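You operate a simulated robot arm through the tools that you are given. There is no shell and no other tool.

The job below is to be done with a simulated robot arm. You get a single attempt, and the scene is never put back.

JOB
Fold up both flaps of the liner board, lay it in the returns drawer and shut it.
Fine: the flaps stand upright; the repairs drawer stays shut.

It is judged by the outcome, as a careful person would: the job done as asked, and still so three seconds after it is handed in. It fails if anything else is knocked over, pushed out of place, dropped, spilled or broken. Flat cloth is picked up by pressing the open fingertips on it (5 to 10 N) and closing them slowly along it; thin cloth reads only 2 to 8 mm in the jaws.

ROBOT AND FRAMES
A 7-joint arm with a two-finger parallel gripper, fixed in place. Base frame: the origin is on the floor under the middle of its stand, x ahead of it, y to its left, z up. Lengths are in m, angles in degrees, forces in N, time in s.
It reaches about 1.479 m from its shoulder. Its first joint turns from -166.0 to 166.0 degrees. Payload 4.4 kg.
Tool frame: the origin (TCP) lies between the finger pads and is the grasp point; the fingertips stand 0.023 m ahead of it; z points along the fingers, y is the line along which they close. Largest opening 0.094 m; finger width 0.038, thickness 0.01; the body of the gripper, 0.054 by 0.096 m, starts 0.039 m behind the TCP.
Orientation is told as [roll, pitch, yaw] about the base's x, y, z axes, in that order, counted from this pose: with the fingers straight down and closing along the base's y, the tool's x points along the base's -x, its y along +y and its z along -z.

CONTROLS
- The arm moves only by the tool nudge_tool. Its argument "targets" is a list of rows, each a list of 7 numbers: the shift along the tool's x, y, z in cm, then the turn, a rotation vector about the tool's x, y, z in rad, then the closure, from 0 (fully open) to 1 (shut). In form: [[tx, ty, tz, ax, ay, az, jaw], ...]. A call has 1 to 20 rows; each row shifts and turns the commanded pose from where the row before left it, along the tool's axes as they then stand. Each row takes 0.2 s and may step no farther than 0.05 m and 8.6 degrees from the row before; otherwise, or with a gripper value out of range, the whole call is refused. Where a pose cannot be reached the arm comes as near as it can. A force on the tool above 40 N (or 10 N above the force at the start of the call, whichever is more), or a blocked arm, ends the call early, and 0.2 s more pass. Each finger travels about 0.072 m/s and halts on what it meets, pressing with about 42 N; the grip force reading is that of the motor and also rises with nothing between the fingers. The clock runs only during rows and for 0.2 s after the last one: add rows that do not move to give the fingers time. It gives the time, the measured TCP pose, the force on the tool (base axes), the opening and the grip force at its end, in the units of the frame above (readings bear some noise), with the torque about the TCP (base axes, N m) and any sound that the robot's microphone picked up, and new pictures: "views" is both (left out), scene, wrist or none.
- Cameras (640 x 400 px; columns grow to the right, rows downward): "scene" is fixed at [0.0514, -0.4986, 1.593]; the picture's right is [0.72, -0.70, 0.00], its down [-0.40, -0.41, -0.82] and it looks along [0.57, 0.59, -0.58] (base axes); focal length 368 px, centre (320, 200). "wrist" rides on the gripper at [0.086, 0.016, -0.074] in the tool frame; the picture's right is [-0.18, 0.98, 0.00], its down [-0.58, -0.11, -0.81] and it looks along [-0.79, -0.15, 0.59] (tool axes); focal length 243 px, centre (320, 200). There is no depth. A picture from a camera that has moved, and an enlarged one, comes with that camera's place and axes in the base frame and with its lens.
- zoom(camera, box): a new picture of the part [left, top, right, bottom] of that camera's present view, enlarged. It takes no simulated time.
- job_done(): hands the job in; it is judged then, once.

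Places have to be worked out from the pictures, the camera data and where the tool is seen. Open the gripper and draw the arm clear of the work before you hand the job in, unless the task says otherwise.

The tools are called as name(argument=value, ...) on one line, values as JSON. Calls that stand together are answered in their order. nudge_tool: Moves the arm, as the interface text tells. Its arguments: {"type":"object","properties":{"targets":{"type":"array","items":{"type":"array","items":{"type":"number"}}},"views":{"type":"string","enum":["both","scene","wrist","none"]}},"required":["targets"]} The other tools are called the same way: zoom (camera, box) takes an enlarged picture of a part of a camera's view; job_done () hands the job in.

At the start:

```text
clock: 0.0
position: [0.615, -0.1488, 1.2455]
orientation: [0.0, 0.1, 0.0]
contact_force: [0.1, 0.2, 0.6]
torque: [0.02, -0.03, 0.0]
finger_gap: 0.094
finger_force: 0.1
```

scene: 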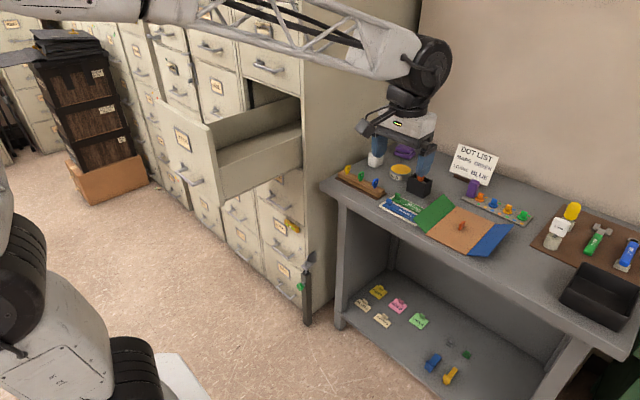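
wrist: 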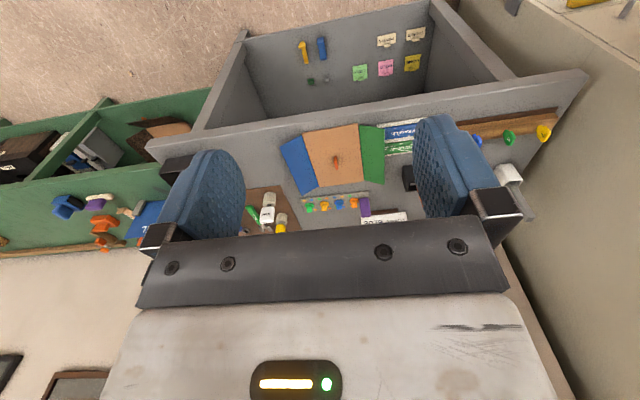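

The pictures show the liner board on the bench (green and blue flaps, a tan middle with a knob), and a drawer standing open in the cabinets. I'll enlarge these parts before moving.

zoom(camera="scene", box=[320, 130, 560, 280])

zoom(camera="scene", box=[130, 0, 350, 138])

zoom(camera="scene", box=[130, 100, 350, 238])

zoom(camera="wrist", box=[240, 90, 440, 215])

```text
2.67 times, centred on (440, 205) of scene
camera zoom: at [0.0514, -0.4986, 1.593], right [0.72, -0.7, 0.0], down [-0.4, -0.41, -0.82], along [0.57, 0.59, -0.58], focal length 982 px, centre (0, 187)
```

zoom: 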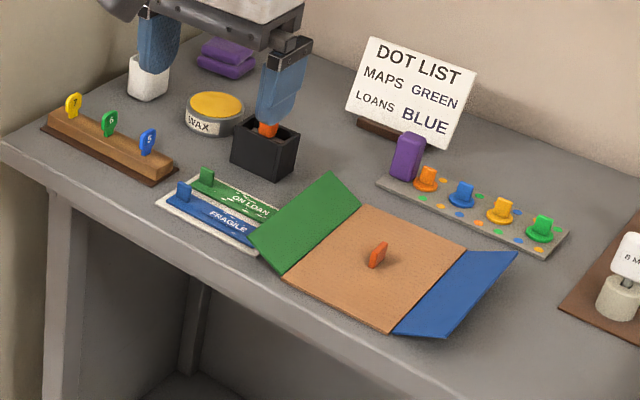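

```text
2.90 times, centred on (240, 69) of scene
camera zoom: at [0.0514, -0.4986, 1.593], right [0.72, -0.7, 0.0], down [-0.4, -0.41, -0.82], along [0.57, 0.59, -0.58], focal length 1068 px, centre (552, 580)
```

zoom: 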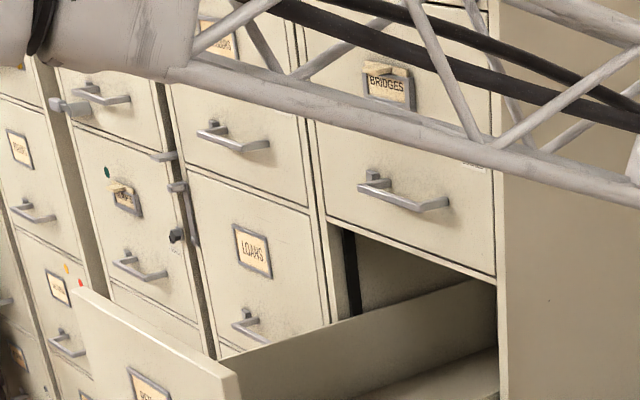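

```text
2.90 times, centred on (240, 169) of scene
camera zoom: at [0.0514, -0.4986, 1.593], right [0.72, -0.7, 0.0], down [-0.4, -0.41, -0.82], along [0.57, 0.59, -0.58], focal length 1068 px, centre (552, 290)
```

zoom: 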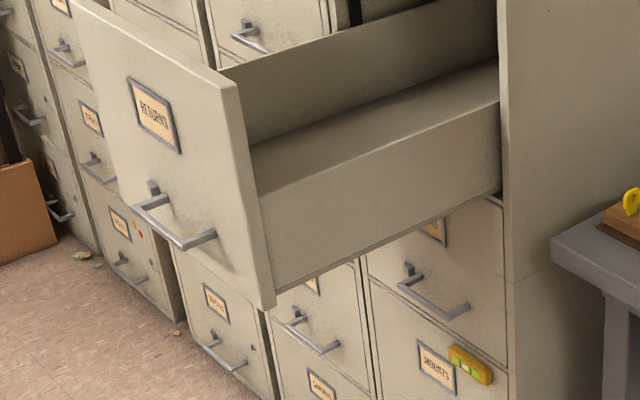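

```text
3.20 times, centred on (340, 152) of wrist
camera zoom: at [0.5279, -0.1325, 1.3208], right [0.18, 0.98, 0.0], down [0.58, -0.11, 0.81], along [0.79, -0.15, -0.59], focal length 776 px, centre (256, 352)
```

zoom: 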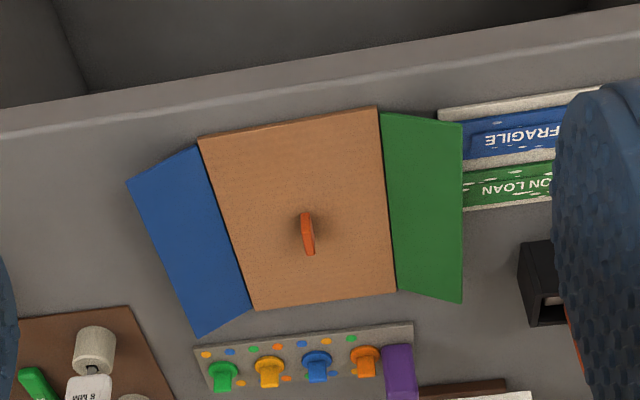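

The returns drawer is the open one. It looks about 0.33 m out at x≈0.5, y≈0.40–0.78. Before moving I'll look for the repairs drawer and anything else that could get in the way.

zoom(camera="scene", box=[180, 180, 340, 330])

zoom(camera="scene", box=[100, 20, 220, 95])

zoom(camera="scene", box=[200, 30, 320, 105])

zoom(camera="scene", box=[140, 90, 260, 215])

zoom(camera="scene", box=[370, 170, 530, 270])

```text
2.67 times, centred on (260, 255) of scene
camera zoom: at [0.0514, -0.4986, 1.593], right [0.72, -0.7, 0.0], down [-0.4, -0.41, -0.82], along [0.57, 0.59, -0.58], focal length 982 px, centre (480, 53)
```

zoom: 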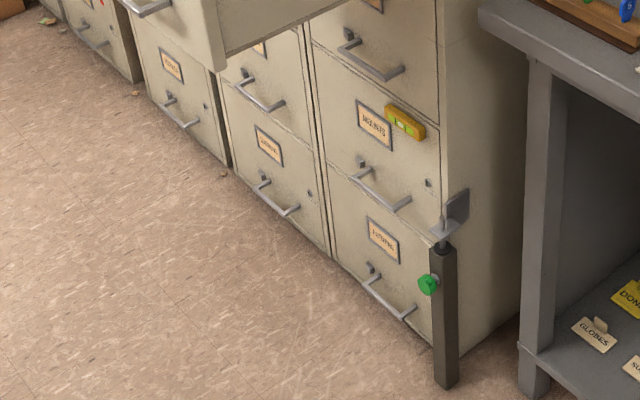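

```text
5.33 times, centred on (160, 58) of scene
camera zoom: at [0.0514, -0.4986, 1.593], right [0.72, -0.7, 0.0], down [-0.4, -0.41, -0.82], along [0.57, 0.59, -0.58], focal length 1964 px, centre (1173, 960)
```

zoom: 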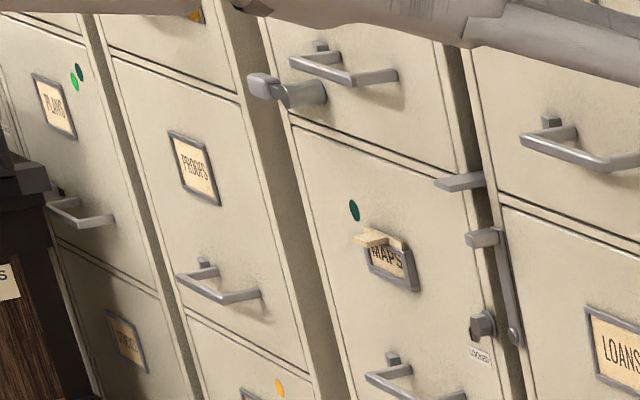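

```text
5.33 times, centred on (260, 68) of scene
camera zoom: at [0.0514, -0.4986, 1.593], right [0.72, -0.7, 0.0], down [-0.4, -0.41, -0.82], along [0.57, 0.59, -0.58], focal length 1964 px, centre (640, 907)
```

zoom: 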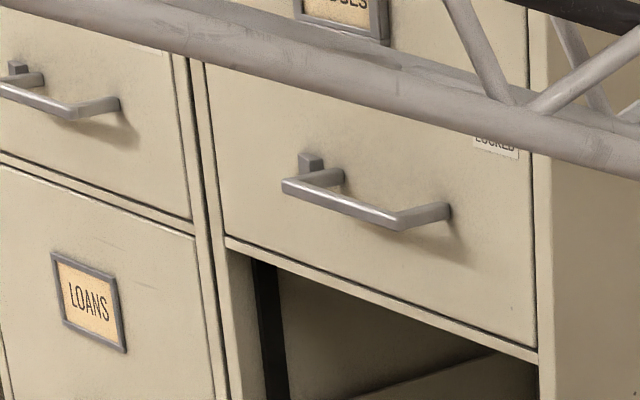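

```text
3.20 times, centred on (200, 152) of scene
camera zoom: at [0.0514, -0.4986, 1.593], right [0.72, -0.7, 0.0], down [-0.4, -0.41, -0.82], along [0.57, 0.59, -0.58], focal length 1178 px, centre (704, 352)
```

zoom: 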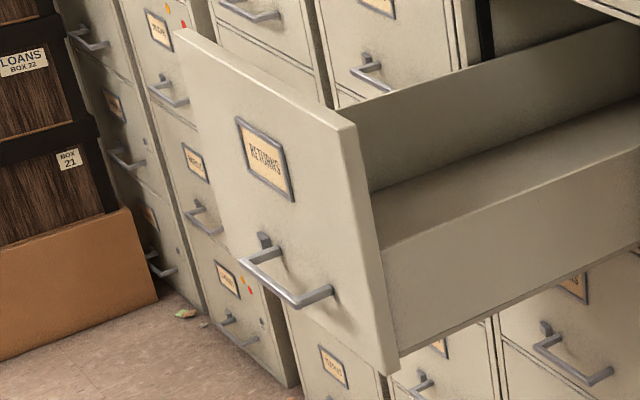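

```text
4.00 times, centred on (450, 220) of scene
camera zoom: at [0.0514, -0.4986, 1.593], right [0.72, -0.7, 0.0], down [-0.4, -0.41, -0.82], along [0.57, 0.59, -0.58], focal length 1473 px, centre (-200, 120)
```

zoom: 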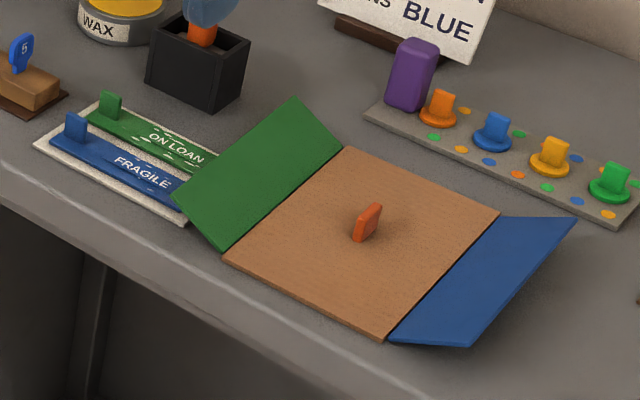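

No obstacles beside the flaps apart from the FRAGILE/ON LOAN label strip under the green one and the black box beyond it. I'll go a little forward and down for a closer view of the board, so I can fix the heights of the bench and flaps.

nudge_tool(targets=[[-4, -0.5, 3, 0, 0, 0, 0], [-4, -0.5, 3, 0, 0, 0, 0], [-4, -0.5, 3, 0, 0, 0, 0], [0, 0, 0, 0, 0, 0, 0]], views="both")

```text
refused: row 1 steps farther than a row can; nothing moved
```

The call was refused because the combined step came to just over 5 cm. I'll make the same move in smaller steps.

nudge_tool(targets=[[-3, -0.4, 2.2, 0, 0, 0, 0], [-3, -0.4, 2.2, 0, 0, 0, 0], [-3, -0.4, 2.3, 0, 0, 0, 0], [-3, -0.3, 2.3, 0, 0, 0, 0], [0, 0, 0, 0, 0, 0, 0]], views="both")

```text
clock: 1.2
position: [0.7347, -0.1649, 1.1562]
orientation: [0.1, -0.1, -0.1]
contact_force: [0.4, -0.3, -0.2]
torque: [0.0, -0.01, -0.03]
finger_gap: 0.0938
finger_force: 0.1
camera wrist: at [0.6473, -0.1486, 1.2313], right [0.18, 0.98, 0.0], down [0.58, -0.11, 0.81], along [0.79, -0.15, -0.59], focal length 243 px, centre (320, 200)
```

scene: 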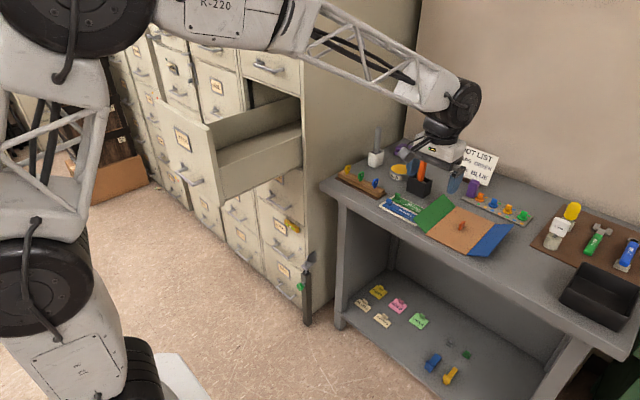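
wrist: 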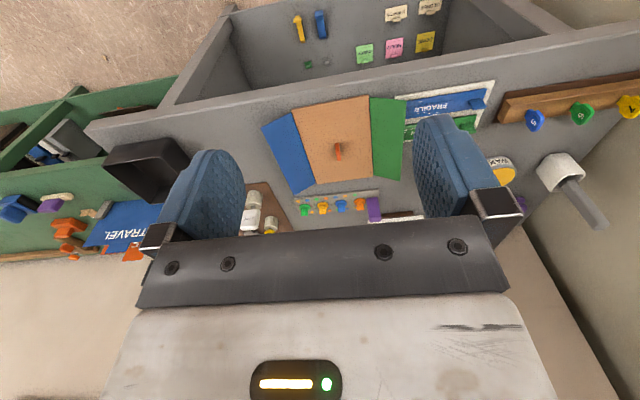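

The move went as commanded. I'll zoom into the wrist view to measure the board.

zoom(camera="wrist", box=[250, 80, 410, 205])

zoom(camera="wrist", box=[370, 70, 530, 170])

zoom(camera="scene", box=[370, 170, 530, 270])

```text
3.20 times, centred on (330, 142) of wrist
camera zoom: at [0.6473, -0.1486, 1.2313], right [0.18, 0.98, 0.0], down [0.58, -0.11, 0.81], along [0.79, -0.15, -0.59], focal length 776 px, centre (288, 384)
```

zoom: 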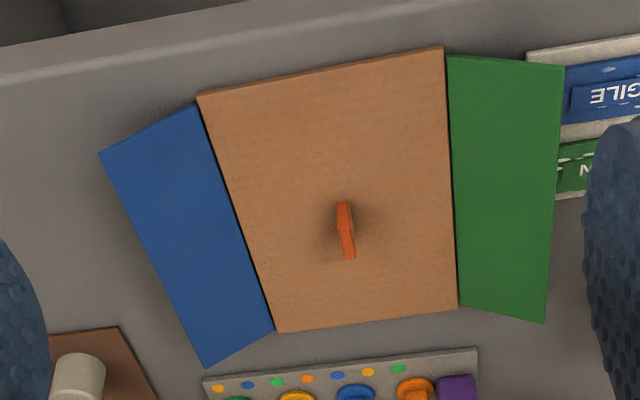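

```text
4.00 times, centred on (450, 120) of wrist
camera zoom: at [0.6473, -0.1486, 1.2313], right [0.18, 0.98, 0.0], down [0.58, -0.11, 0.81], along [0.79, -0.15, -0.59], focal length 970 px, centre (-200, 520)
```

zoom: 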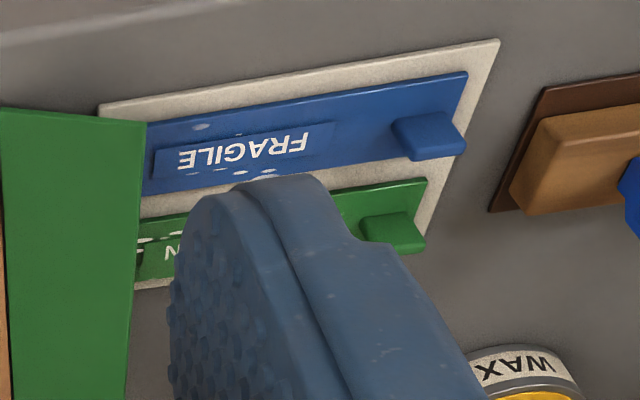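

```text
4.00 times, centred on (450, 220) of scene
camera zoom: at [0.0514, -0.4986, 1.593], right [0.72, -0.7, 0.0], down [-0.4, -0.41, -0.82], along [0.57, 0.59, -0.58], focal length 1473 px, centre (-200, 120)
```

zoom: 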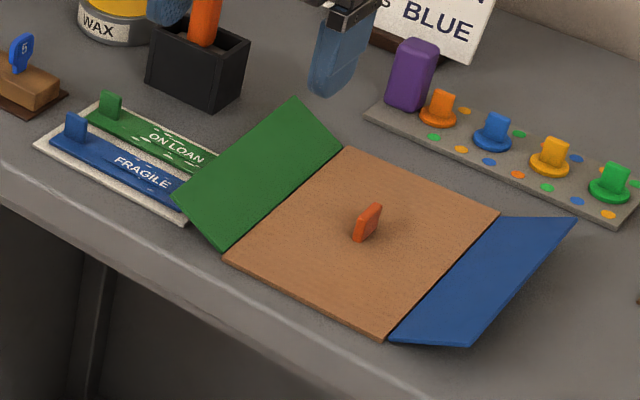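

From the two views, the tan panel's top is at z≈0.872, x 0.866–1.063, y −0.238…−0.110. The flaps are already raised about 26–30°, with their outer edges at z≈0.90 (green y≈−0.058, blue y≈−0.292).

I'll straddle the green flap with the open fingers near its far end (x≈1.01), clear of the label strip, and stop first at z≈1.0.

nudge_tool(targets=[[-3.96, 0.97, 2.23, 0, 0, 0, 0], [-3.96, 0.97, 2.23, 0, 0, 0, 0], [-3.96, 0.97, 2.23, 0, 0, 0, 0], [-3.96, 0.97, 2.23, 0, 0, 0, 0], [-3.96, 0.97, 2.23, 0, 0, 0, 0], [-3.96, 0.97, 2.23, 0, 0, 0, 0], [-3.96, 0.97, 2.23, 0, 0, 0, 0], [0, 0, 0, 0, 0, 0, 0]], views="both")

```text
clock: 3.0
position: [1.0125, -0.0957, 0.998]
orientation: [0.0, 0.0, 0.0]
contact_force: [0.0, -0.2, 0.1]
torque: [-0.02, 0.0, -0.03]
finger_gap: 0.0942
finger_force: 0.0
camera wrist: at [0.9256, -0.0799, 1.0739], right [0.18, 0.98, 0.0], down [0.58, -0.11, 0.81], along [0.79, -0.15, -0.59], focal length 243 px, centre (320, 200)
```

scene: 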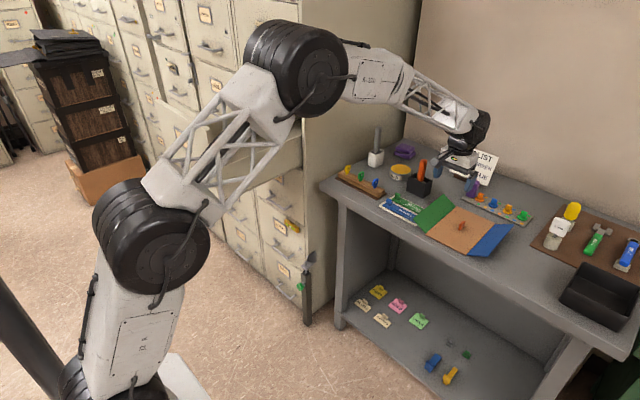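
wrist: 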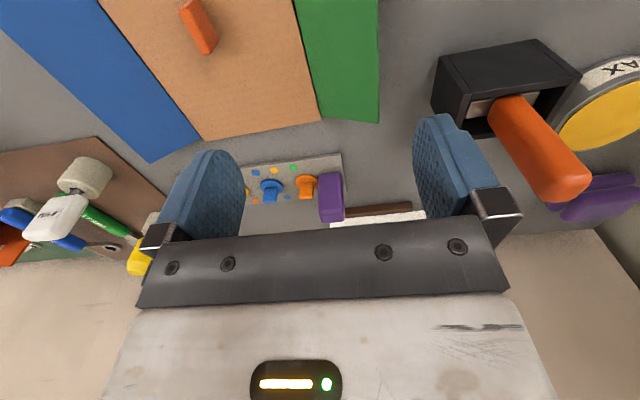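

The arm is in position and the green hinge line reads y≈−0.108 at this x. I'll shift 4 mm outward and go down to TCP z≈0.91, so the fingertips are about 15 mm above the bench on both sides of the flap.

nudge_tool(targets=[[0, 0.4, 2.5, 0, 0, 0, 0], [0, 0, 2.5, 0, 0, 0, 0], [0, 0, 2.0, 0, 0, 0, 0], [0, 0, 1.5, 0, 0, 0, 0], [0, 0, 0, 0, 0, 0, 0]], views="both")

```text
clock: 4.2
position: [1.0124, -0.0922, 0.9155]
orientation: [0.0, 0.0, 0.1]
contact_force: [-1.2, 0.1, -0.2]
torque: [0.0, 0.0, 0.03]
finger_gap: 0.094
finger_force: 0.0
camera wrist: at [0.925, -0.0756, 0.9902], right [0.18, 0.98, 0.0], down [0.58, -0.11, 0.81], along [0.79, -0.15, -0.59], focal length 243 px, centre (320, 200)
```

scene: 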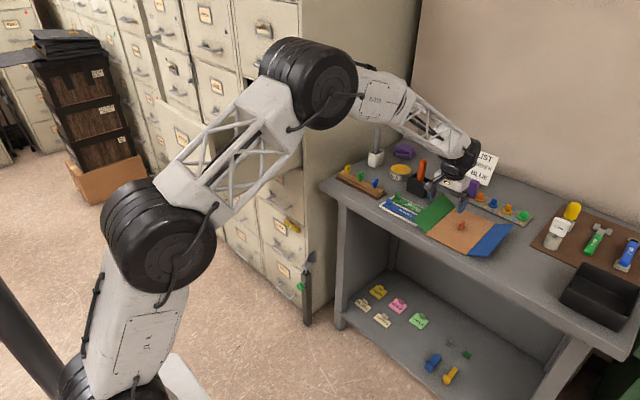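
wrist: 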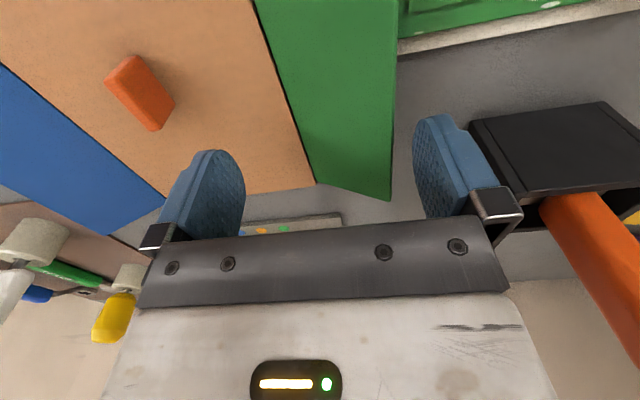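

The fingers straddle the green flap, with the outer one clear of its edge. I'll go 0.9 cm lower, then close slowly while drifting toward the hinge line so the flap swings up between the pads.

nudge_tool(targets=[[0, 0, 0.9, 0, 0, 0, 0], [0, 0, 0, 0, 0, 0, 0], [0, -0.13, 0, 0, 0, 0, 0.07], [0, -0.13, 0, 0, 0, 0, 0.14], [0, -0.13, 0, 0, 0, 0, 0.21], [0, -0.13, 0, 0, 0, 0, 0.28], [0, -0.13, 0, 0, 0, 0, 0.35], [0, -0.13, 0, 0, 0, 0, 0.42], [0, -0.13, 0, 0, 0, 0, 0.49], [0, 0, 0, 0, 0, 0, 0.49]], views="both")

```text
clock: 6.4
position: [1.0127, -0.1019, 0.9049]
orientation: [0.0, 0.0, 0.0]
contact_force: [1.0, 1.4, 0.3]
torque: [0.03, 0.01, -0.02]
finger_gap: 0.048
finger_force: 0.3
camera wrist: at [0.9253, -0.0848, 0.9806], right [0.18, 0.98, 0.0], down [0.58, -0.11, 0.81], along [0.79, -0.15, -0.59], focal length 243 px, centre (320, 200)
```

scene: 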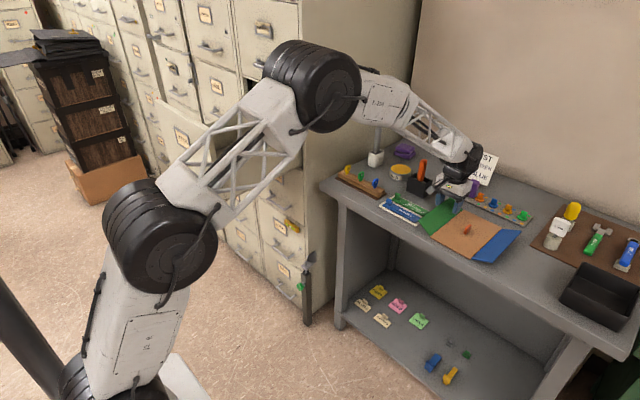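
wrist: 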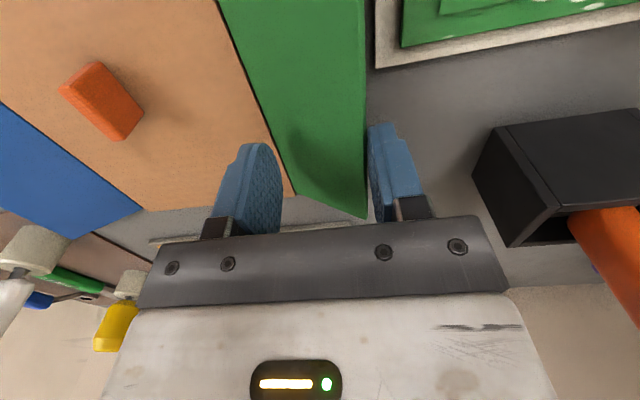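

The board seems to have slid a little rather than the flap rising; the contact force is about 1.4 N. I'll zoom in to check the flap angle.

zoom(camera="scene", box=[380, 150, 540, 270])

zoom(camera="wrist", box=[180, 80, 460, 255])

```text
3.33 times, centred on (460, 210) of scene
camera zoom: at [0.0514, -0.4986, 1.593], right [0.72, -0.7, 0.0], down [-0.4, -0.41, -0.82], along [0.57, 0.59, -0.58], focal length 1228 px, centre (-147, 167)
```

zoom: 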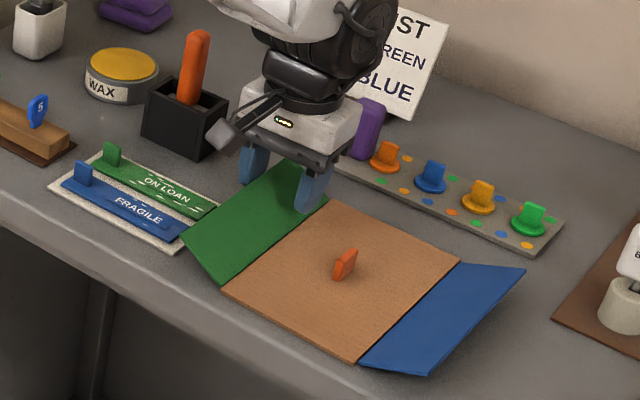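

```text
2.29 times, centred on (320, 168) of wrist
camera zoom: at [0.9253, -0.0848, 0.9806], right [0.18, 0.98, 0.0], down [0.58, -0.11, 0.81], along [0.79, -0.15, -0.59], focal length 555 px, centre (320, 274)
```

zoom: 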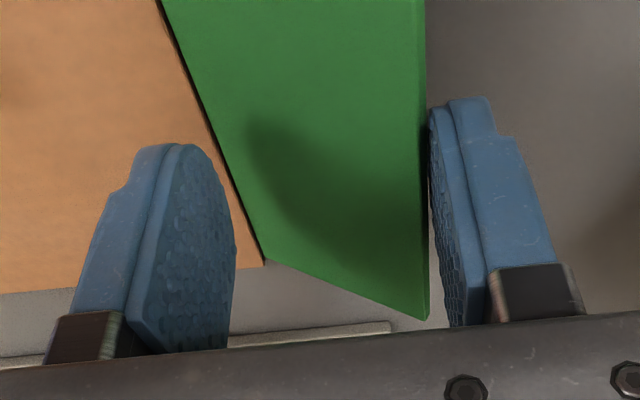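

The green flap kept its angle while the board slid about 18 mm in −y (centre now ≈(0.970, −0.192), green hinge y≈−0.128), so the hinge is stiff.

I'll open slightly, set the inner fingertip on the tan panel just inside the hinge and press it down to hold the board. Then the outer finger can swing the flap up.

nudge_tool(targets=[[0, -0.3, 0, 0, 0, 0, 0.37], [0, -0.3, 0, 0, 0, 0, 0.255], [0, 0, 0, 0, 0, 0, 0.255], [0, 0, 0.4, 0, 0, 0, 0.255], [0, 0, 0.3, 0, 0, 0, 0.255], [0, 0, 0, 0, 0, 0, 0.255]], views="wrist")

```text
clock: 7.8
position: [1.0125, -0.107, 0.8998]
orientation: [0.0, 0.0, -0.1]
contact_force: [0.0, 0.4, -0.2]
torque: [0.01, 0.02, 0.0]
finger_gap: 0.07
finger_force: 0.0
camera wrist: at [0.9252, -0.0906, 0.9737], right [0.18, 0.98, 0.0], down [0.58, -0.11, 0.81], along [0.79, -0.15, -0.59], focal length 243 px, centre (320, 200)
```

wrist: 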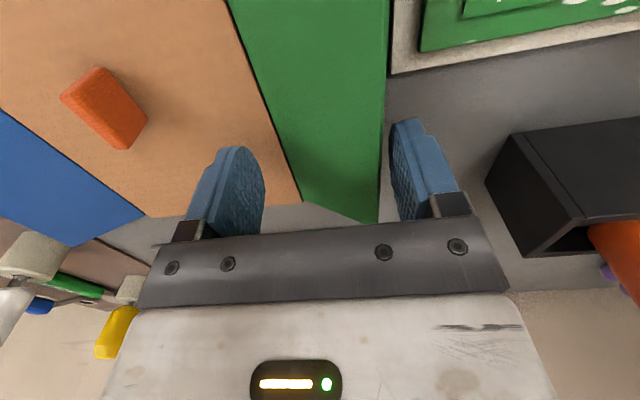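

No contact yet, with the tips at about 0.876. I'll go down in 2 mm steps until the inner tip presses on the panel.

nudge_tool(targets=[[0, 0, 0.2, 0, 0, 0, 0.255], [0, 0, 0.2, 0, 0, 0, 0.255], [0, 0, 0, 0, 0, 0, 0.255]], views="none")

```text
clock: 8.6
position: [1.012, -0.1061, 0.8947]
orientation: [0.0, 0.1, 0.0]
contact_force: [-0.3, -1.0, -0.9]
torque: [0.02, 0.02, -0.02]
finger_gap: 0.0701
finger_force: 0.2
```

The tips are at about 0.872 with no clear load yet. I'll continue in smaller steps.

nudge_tool(targets=[[0, 0, 0.15, 0, 0, 0, 0.255], [0, 0, 0.15, 0, 0, 0, 0.255], [0, 0, 0, 0, 0, 0, 0.255]], views="none")

```text
clock: 9.4
position: [1.0121, -0.1063, 0.8933]
orientation: [0.0, 0.0, 0.0]
contact_force: [0.2, -0.2, 0.6]
torque: [0.0, 0.0, 0.0]
finger_gap: 0.07
finger_force: 0.0
```

Still no load. I'll keep going down in small steps.

nudge_tool(targets=[[0, 0, 0.15, 0, 0, 0, 0.255], [0, 0, 0.15, 0, 0, 0, 0.255], [0, 0, 0, 0, 0, 0, 0.255]], views="wrist")

```text
clock: 10.2
position: [1.0125, -0.1059, 0.8877]
orientation: [0.0, 0.0, 0.0]
contact_force: [0.1, 0.7, -0.5]
torque: [0.02, -0.04, 0.05]
finger_gap: 0.0698
finger_force: 0.1
camera wrist: at [0.9252, -0.0904, 0.9636], right [0.18, 0.98, 0.0], down [0.58, -0.11, 0.81], along [0.79, -0.15, -0.59], focal length 243 px, centre (320, 200)
```

wrist: 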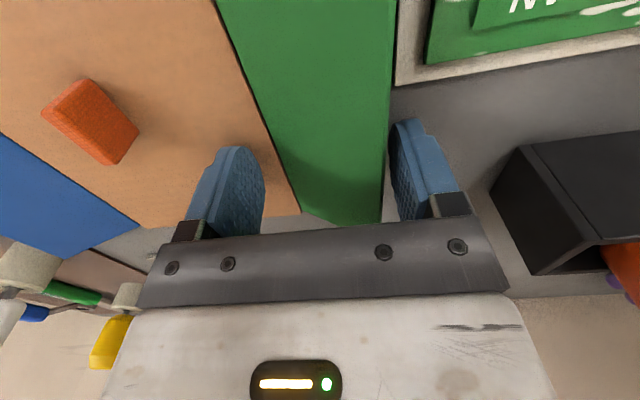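

zoom(camera="wrist", box=[160, 90, 480, 260])

zoom(camera="scene", box=[400, 170, 500, 250])

```text
2.00 times, centred on (320, 175) of wrist
camera zoom: at [0.9252, -0.0904, 0.9636], right [0.18, 0.98, 0.0], down [0.58, -0.11, 0.81], along [0.79, -0.15, -0.59], focal length 485 px, centre (320, 250)
```

zoom: 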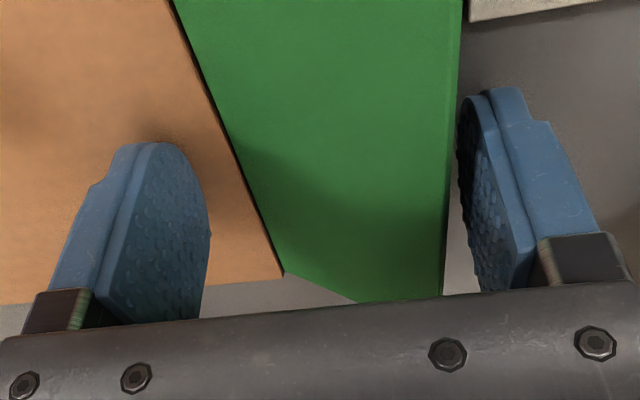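

```text
5.00 times, centred on (450, 210) of scene
camera zoom: at [0.0514, -0.4986, 1.593], right [0.72, -0.7, 0.0], down [-0.4, -0.41, -0.82], along [0.57, 0.59, -0.58], focal length 1841 px, centre (-330, 150)
```

zoom: 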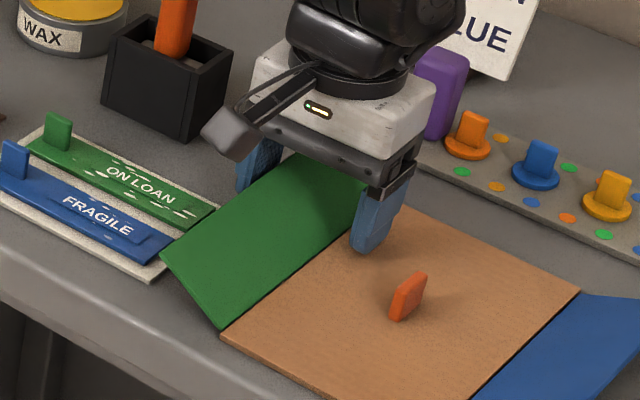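

The inner tip looks within a few millimetres of the panel, judging by its shadow. I'll continue down in 1 mm steps.

nudge_tool(targets=[[0, 0, 0.1, 0, 0, 0, 0.255], [0, 0, 0.1, 0, 0, 0, 0.255], [0, 0, 0.1, 0, 0, 0, 0.255], [0, 0, 0, 0, 0, 0, 0.255]], views="none")

```text
clock: 11.2
position: [1.0141, -0.1068, 0.8877]
orientation: [0.1, -0.2, 0.0]
contact_force: [-9.0, 1.6, 32.2]
torque: [-1.16, 0.4, -0.41]
finger_gap: 0.0697
finger_force: 0.1
```

The inner tip is now bearing on the panel. The load is 32 N, and the torque places it under the inner finger, so the panel top is at z≈0.865. I'll back off about 1.5 mm to a lighter press.

nudge_tool(targets=[[0, 0, -0.15, 0, 0, 0, 0.255], [0, 0, 0, 0, 0, 0, 0.255]], views="none")

```text
clock: 11.8
position: [1.0129, -0.1068, 0.8869]
orientation: [0.1, -0.1, 0.1]
contact_force: [7.3, 1.8, 25.2]
torque: [-0.94, -0.01, 0.33]
finger_gap: 0.0698
finger_force: 0.0
```

nudge_tool(targets=[[0, 0, -0.12, 0, 0, 0, 0.255], [0, 0, 0, 0, 0, 0, 0.255]], views="none")

```text
clock: 12.4
position: [1.0124, -0.1067, 0.8878]
orientation: [0.0, 0.0, 0.0]
contact_force: [6.8, 1.2, 16.9]
torque: [-0.66, -0.17, 0.34]
finger_gap: 0.0693
finger_force: 0.0
```

The press is now about 17 N on the panel. I'll close in small steps while shifting −y, so the inner fingertip stays put holding the board and only the outer finger advances against the flap.

nudge_tool(targets=[[0, -0.235, 0, 0, 0, 0, 0.305], [0, -0.235, 0, 0, 0, 0, 0.355], [0, -0.235, 0, 0, 0, 0, 0.405], [0, -0.235, 0, 0, 0, 0, 0.455], [0, -0.235, 0, 0, 0, 0, 0.505], [0, 0, 0, 0, 0, 0, 0.505]], views="both")

```text
clock: 13.8
position: [1.012, -0.1173, 0.8876]
orientation: [0.0, 0.0, 0.0]
contact_force: [-2.4, 0.5, 7.4]
torque: [-0.19, 0.07, -0.09]
finger_gap: 0.0461
finger_force: 0.0
camera wrist: at [0.9249, -0.1023, 0.9635], right [0.18, 0.98, 0.0], down [0.58, -0.11, 0.81], along [0.79, -0.15, -0.59], focal length 243 px, centre (320, 200)
```

scene: 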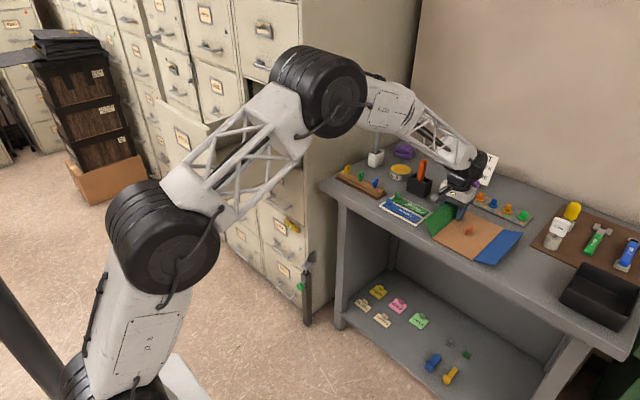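
wrist: 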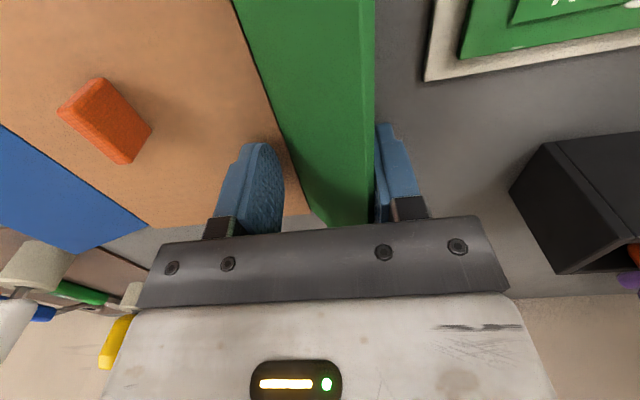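

zoom(camera="scene", box=[390, 170, 550, 270])

zoom(camera="wrist", box=[160, 90, 480, 260])

```text
4.00 times, centred on (470, 220) of scene
camera zoom: at [0.0514, -0.4986, 1.593], right [0.72, -0.7, 0.0], down [-0.4, -0.41, -0.82], along [0.57, 0.59, -0.58], focal length 1473 px, centre (-280, 120)
```

zoom: 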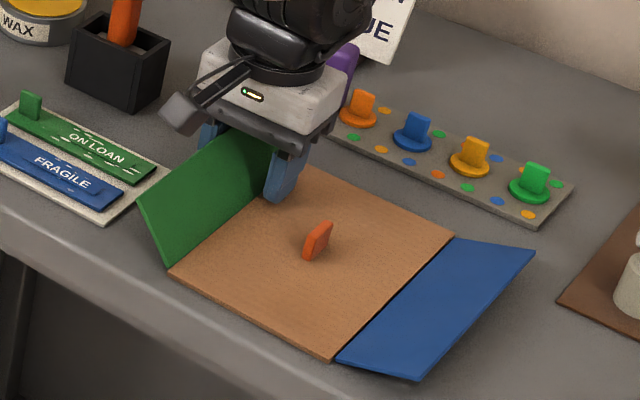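

```text
2.00 times, centred on (320, 175) of wrist
camera zoom: at [0.9249, -0.1023, 0.9635], right [0.18, 0.98, 0.0], down [0.58, -0.11, 0.81], along [0.79, -0.15, -0.59], focal length 485 px, centre (320, 250)
```

zoom: 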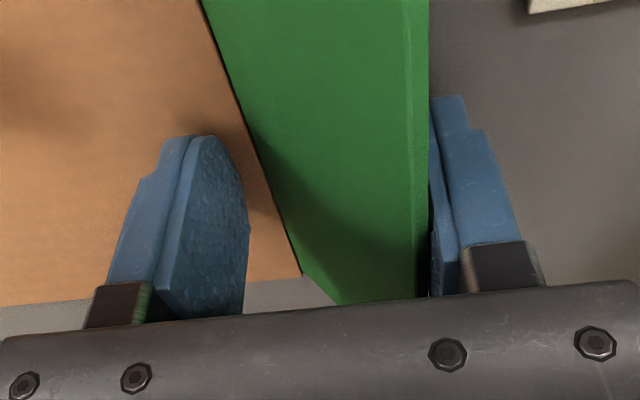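

The flap is rising to about 50° and the board is held, with about 7 N still pressing. I'll continue the same motion with a slight extra press.

nudge_tool(targets=[[0, -0.235, 0.05, 0, 0, 0, 0.555], [0, -0.235, 0.03, 0, 0, 0, 0.605], [0, -0.235, 0, 0, 0, 0, 0.655], [0, -0.235, 0, 0, 0, 0, 0.705], [0, -0.235, 0, 0, 0, 0, 0.755], [0, -0.235, 0, 0, 0, 0, 0.805], [0, 0, 0, 0, 0, 0, 0.805]], views="both")

zoom(camera="scene", box=[390, 170, 550, 270])

zoom(camera="wrist", box=[160, 90, 480, 260])

```text
clock: 15.4
position: [1.0121, -0.1323, 0.8876]
orientation: [0.0, -0.1, 0.0]
contact_force: [1.1, 3.8, 14.3]
torque: [-0.12, 0.08, 0.07]
finger_gap: 0.0171
finger_force: 0.1
camera wrist: at [0.9253, -0.1161, 0.9633], right [0.18, 0.98, 0.0], down [0.58, -0.11, 0.81], along [0.79, -0.15, -0.59], focal length 243 px, centre (320, 200)
```

scene: 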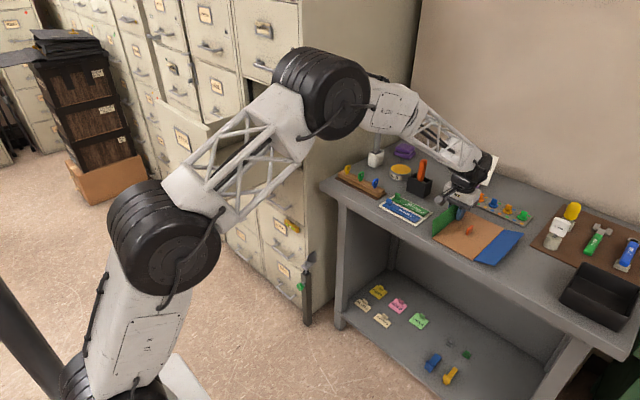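
wrist: 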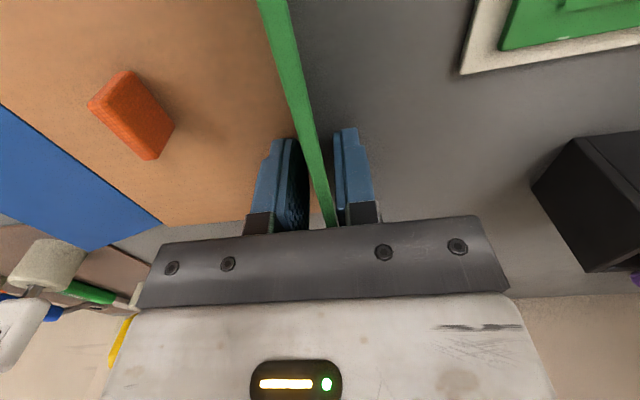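

```text
4.00 times, centred on (470, 220) of scene
camera zoom: at [0.0514, -0.4986, 1.593], right [0.72, -0.7, 0.0], down [-0.4, -0.41, -0.82], along [0.57, 0.59, -0.58], focal length 1473 px, centre (-280, 120)
```

zoom: 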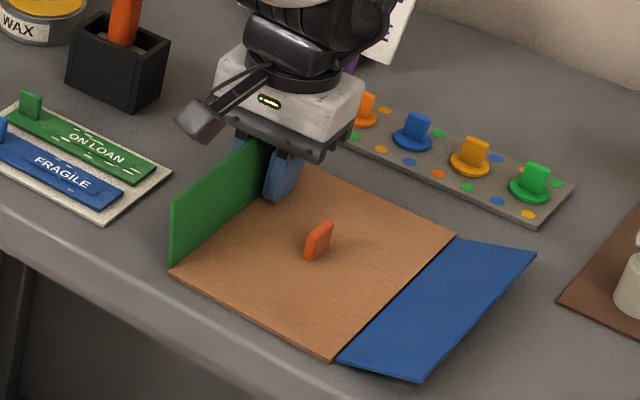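

```text
2.00 times, centred on (320, 175) of wrist
camera zoom: at [0.9253, -0.1161, 0.9633], right [0.18, 0.98, 0.0], down [0.58, -0.11, 0.81], along [0.79, -0.15, -0.59], focal length 485 px, centre (320, 250)
```

zoom: 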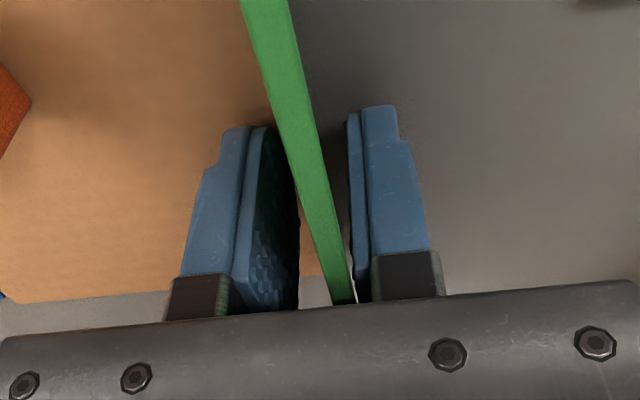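

The green flap is up to roughly 80°. I'll do a few more small steps to bring it to vertical.

nudge_tool(targets=[[0, -0.235, 0, 0, 0, 0, 0.855], [0, -0.2, 0, 0, 0, 0, 0.9], [0, -0.1, 0, 0, 0, 0, 0.92], [0, 0, 0, 0, 0, 0, 0.92]], views="both")

zoom(camera="scene", box=[390, 170, 550, 270])

zoom(camera="wrist", box=[160, 90, 480, 260])

```text
clock: 16.4
position: [1.0119, -0.1364, 0.8875]
orientation: [0.0, -0.1, -0.1]
contact_force: [-1.6, 7.6, 19.4]
torque: [0.04, 0.12, -0.05]
finger_gap: 0.0076
finger_force: 0.0
camera wrist: at [0.9253, -0.1209, 0.9632], right [0.18, 0.98, 0.0], down [0.58, -0.11, 0.81], along [0.79, -0.15, -0.59], focal length 243 px, centre (320, 200)
```

scene: 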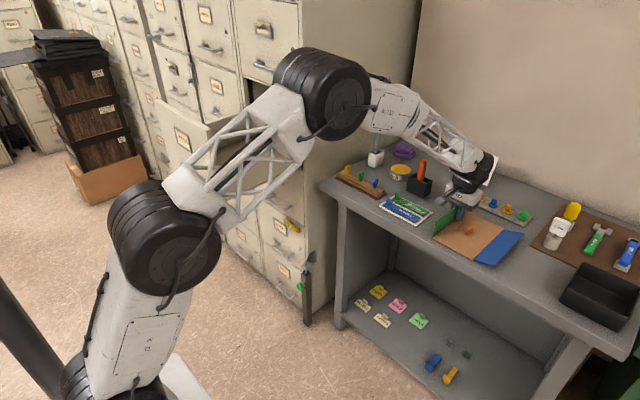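
wrist: 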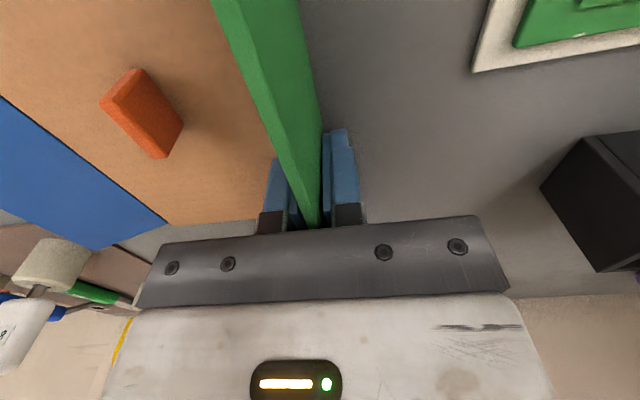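

```text
4.00 times, centred on (470, 220) of scene
camera zoom: at [0.0514, -0.4986, 1.593], right [0.72, -0.7, 0.0], down [-0.4, -0.41, -0.82], along [0.57, 0.59, -0.58], focal length 1473 px, centre (-280, 120)
```

zoom: 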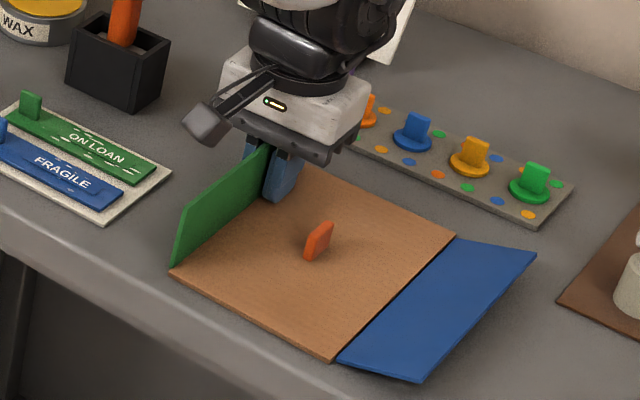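

```text
2.00 times, centred on (320, 175) of wrist
camera zoom: at [0.9253, -0.1209, 0.9632], right [0.18, 0.98, 0.0], down [0.58, -0.11, 0.81], along [0.79, -0.15, -0.59], focal length 485 px, centre (320, 250)
```

zoom: 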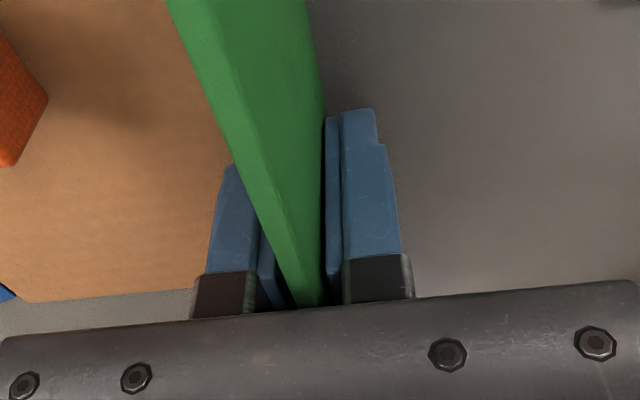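

The green flap now reads about vertical in both views. I'll ease the press, open the fingers a little and see whether it stands by itself.

nudge_tool(targets=[[0, 0, -0.2, 0, 0, 0, 0.92], [0, 0, -0.2, 0, 0, 0, 0.85], [0, 0, -0.2, 0, 0, 0, 0.75], [0, 0, 0, 0, 0, 0, 0.65], [0, 0, 0, 0, 0, 0, 0.65]], views="both")

zoom(camera="scene", box=[390, 170, 550, 270])

zoom(camera="wrist", box=[160, 90, 480, 260])

```text
clock: 17.6
position: [1.012, -0.1375, 0.8935]
orientation: [-0.1, -0.1, -0.1]
contact_force: [0.1, 0.1, -0.4]
torque: [0.0, 0.02, 0.01]
finger_gap: 0.0329
finger_force: 0.0
camera wrist: at [0.9251, -0.1215, 0.9689], right [0.18, 0.98, 0.0], down [0.58, -0.11, 0.81], along [0.79, -0.15, -0.59], focal length 243 px, centre (320, 200)
```

scene: 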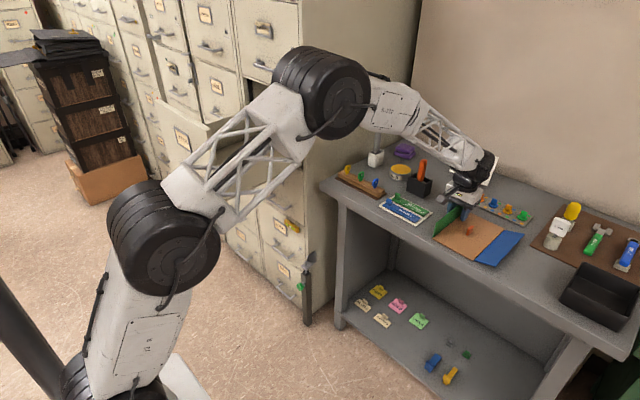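
wrist: 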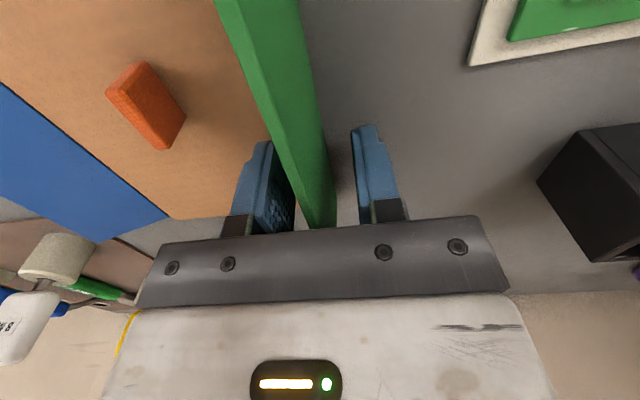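

```text
4.00 times, centred on (470, 220) of scene
camera zoom: at [0.0514, -0.4986, 1.593], right [0.72, -0.7, 0.0], down [-0.4, -0.41, -0.82], along [0.57, 0.59, -0.58], focal length 1473 px, centre (-280, 120)
```

zoom: 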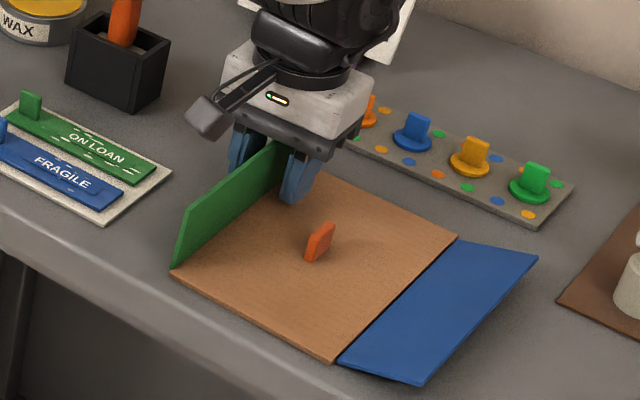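

```text
2.00 times, centred on (320, 175) of wrist
camera zoom: at [0.9251, -0.1215, 0.9689], right [0.18, 0.98, 0.0], down [0.58, -0.11, 0.81], along [0.79, -0.15, -0.59], focal length 485 px, centre (320, 250)
```

zoom: 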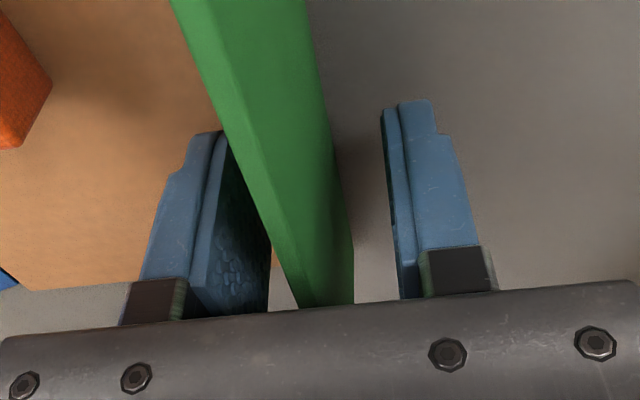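

The green flap stands upright by itself. I'll raise the tool straight up off it and move over to the blue flap (hinge y≈−0.262, edge y≈−0.315), at about x=0.975.

nudge_tool(targets=[[0, 0, -2.5, 0, 0, 0, 0.65], [0, 0, -2.5, 0, 0, 0, 0.65], [0, 0, -2.5, 0, 0, 0, 0.65], [0, 0, -2.5, 0, 0, 0, 0.65], [0.925, -3.81, 0, 0, 0, 0, 0.4], [0.925, -3.81, 0, 0, 0, 0, 0.106], [0.925, -3.81, 0, 0, 0, 0, 0.106], [0.925, -3.81, 0, 0, 0, 0, 0.106], [0, 0, 0, 0, 0, 0, 0.106]], views="both")

zoom(camera="scene", box=[390, 170, 550, 270])

```text
clock: 19.6
position: [0.9758, -0.2908, 0.9922]
orientation: [0.0, -0.1, -0.1]
contact_force: [-0.3, -0.1, -0.1]
torque: [0.03, -0.02, -0.02]
finger_gap: 0.084
finger_force: 0.0
camera wrist: at [0.8885, -0.2745, 1.0679], right [0.18, 0.98, 0.0], down [0.58, -0.11, 0.81], along [0.79, -0.15, -0.59], focal length 243 px, centre (320, 200)
```

scene: 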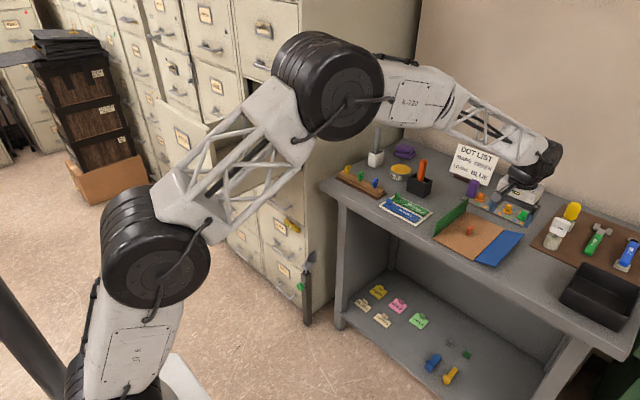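
wrist: 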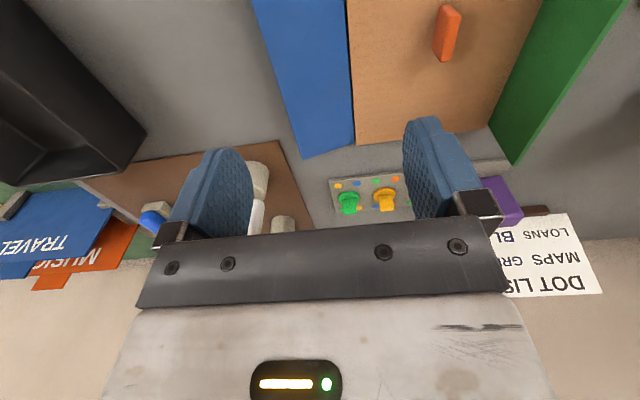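

```text
4.00 times, centred on (470, 220) of scene
camera zoom: at [0.0514, -0.4986, 1.593], right [0.72, -0.7, 0.0], down [-0.4, -0.41, -0.82], along [0.57, 0.59, -0.58], focal length 1473 px, centre (-280, 120)
```

zoom: 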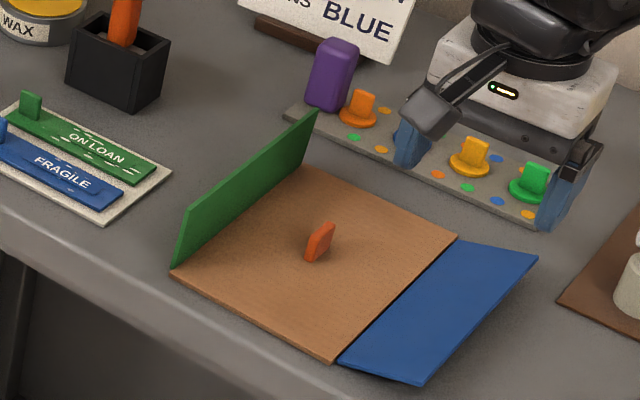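

The green flap is still standing with the tool away. I'll shift 2 mm and go down so the fingers straddle the blue flap, with the inner one over the panel, stopping just above contact.

nudge_tool(targets=[[0, -0.2, 2.5, 0, 0, 0, 0.106], [0, 0, 2.5, 0, 0, 0, 0.106], [0, 0, 2.5, 0, 0, 0, 0.106], [0, 0, 2.0, 0, 0, 0, 0.106], [0, 0, 0, 0, 0, 0, 0.106]], views="wrist")

zoom(camera="scene", box=[390, 170, 550, 270])

```text
clock: 20.8
position: [0.976, -0.2923, 0.8979]
orientation: [0.1, 0.0, 0.0]
contact_force: [0.3, 0.2, -0.1]
torque: [0.06, -0.02, 0.02]
finger_gap: 0.084
finger_force: 0.1
camera wrist: at [0.8888, -0.276, 0.9732], right [0.18, 0.98, 0.0], down [0.58, -0.11, 0.81], along [0.79, -0.15, -0.59], focal length 243 px, centre (320, 200)
```

wrist: 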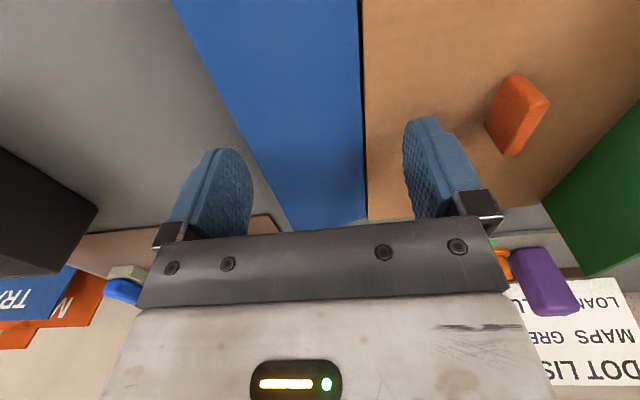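

```text
4.00 times, centred on (470, 220) of scene
camera zoom: at [0.0514, -0.4986, 1.593], right [0.72, -0.7, 0.0], down [-0.4, -0.41, -0.82], along [0.57, 0.59, -0.58], focal length 1473 px, centre (-280, 120)
```

zoom: 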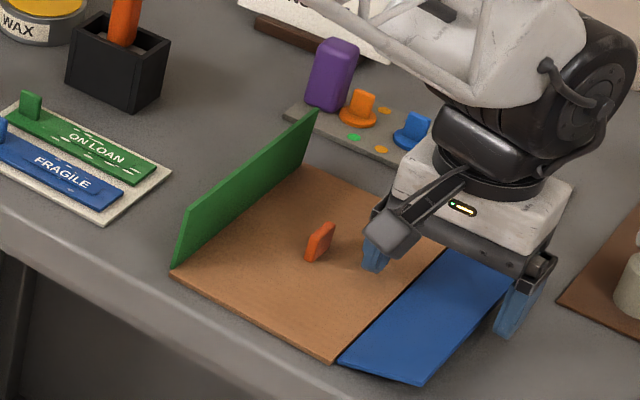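

The fingers straddle the blue flap and the inner tip is about 8 mm above the panel. I'll go down gently to a light press.

nudge_tool(targets=[[0, 0, 0.4, 0, 0, 0, 0.106], [0, 0, 0.3, 0, 0, 0, 0.106], [0, 0, 0.1, 0, 0, 0, 0.106], [0, 0, 0.1, 0, 0, 0, 0.106], [0, 0, 0, 0, 0, 0, 0.106]], views="none")

```text
clock: 22.0
position: [0.9757, -0.2922, 0.8903]
orientation: [0.0, 0.1, 0.0]
contact_force: [-0.5, 0.5, -0.3]
torque: [-0.01, 0.02, 0.0]
finger_gap: 0.084
finger_force: 0.2
```

nudge_tool(targets=[[0, 0, 0.1, 0, 0, 0, 0.106], [0, 0, 0.1, 0, 0, 0, 0.106], [0, 0, 0, 0, 0, 0, 0.106]], views="none")

```text
clock: 22.8
position: [0.9758, -0.2917, 0.8886]
orientation: [-0.1, -0.1, -0.1]
contact_force: [-2.1, 0.0, 6.5]
torque: [0.3, 0.14, 0.09]
finger_gap: 0.0842
finger_force: 0.1
```

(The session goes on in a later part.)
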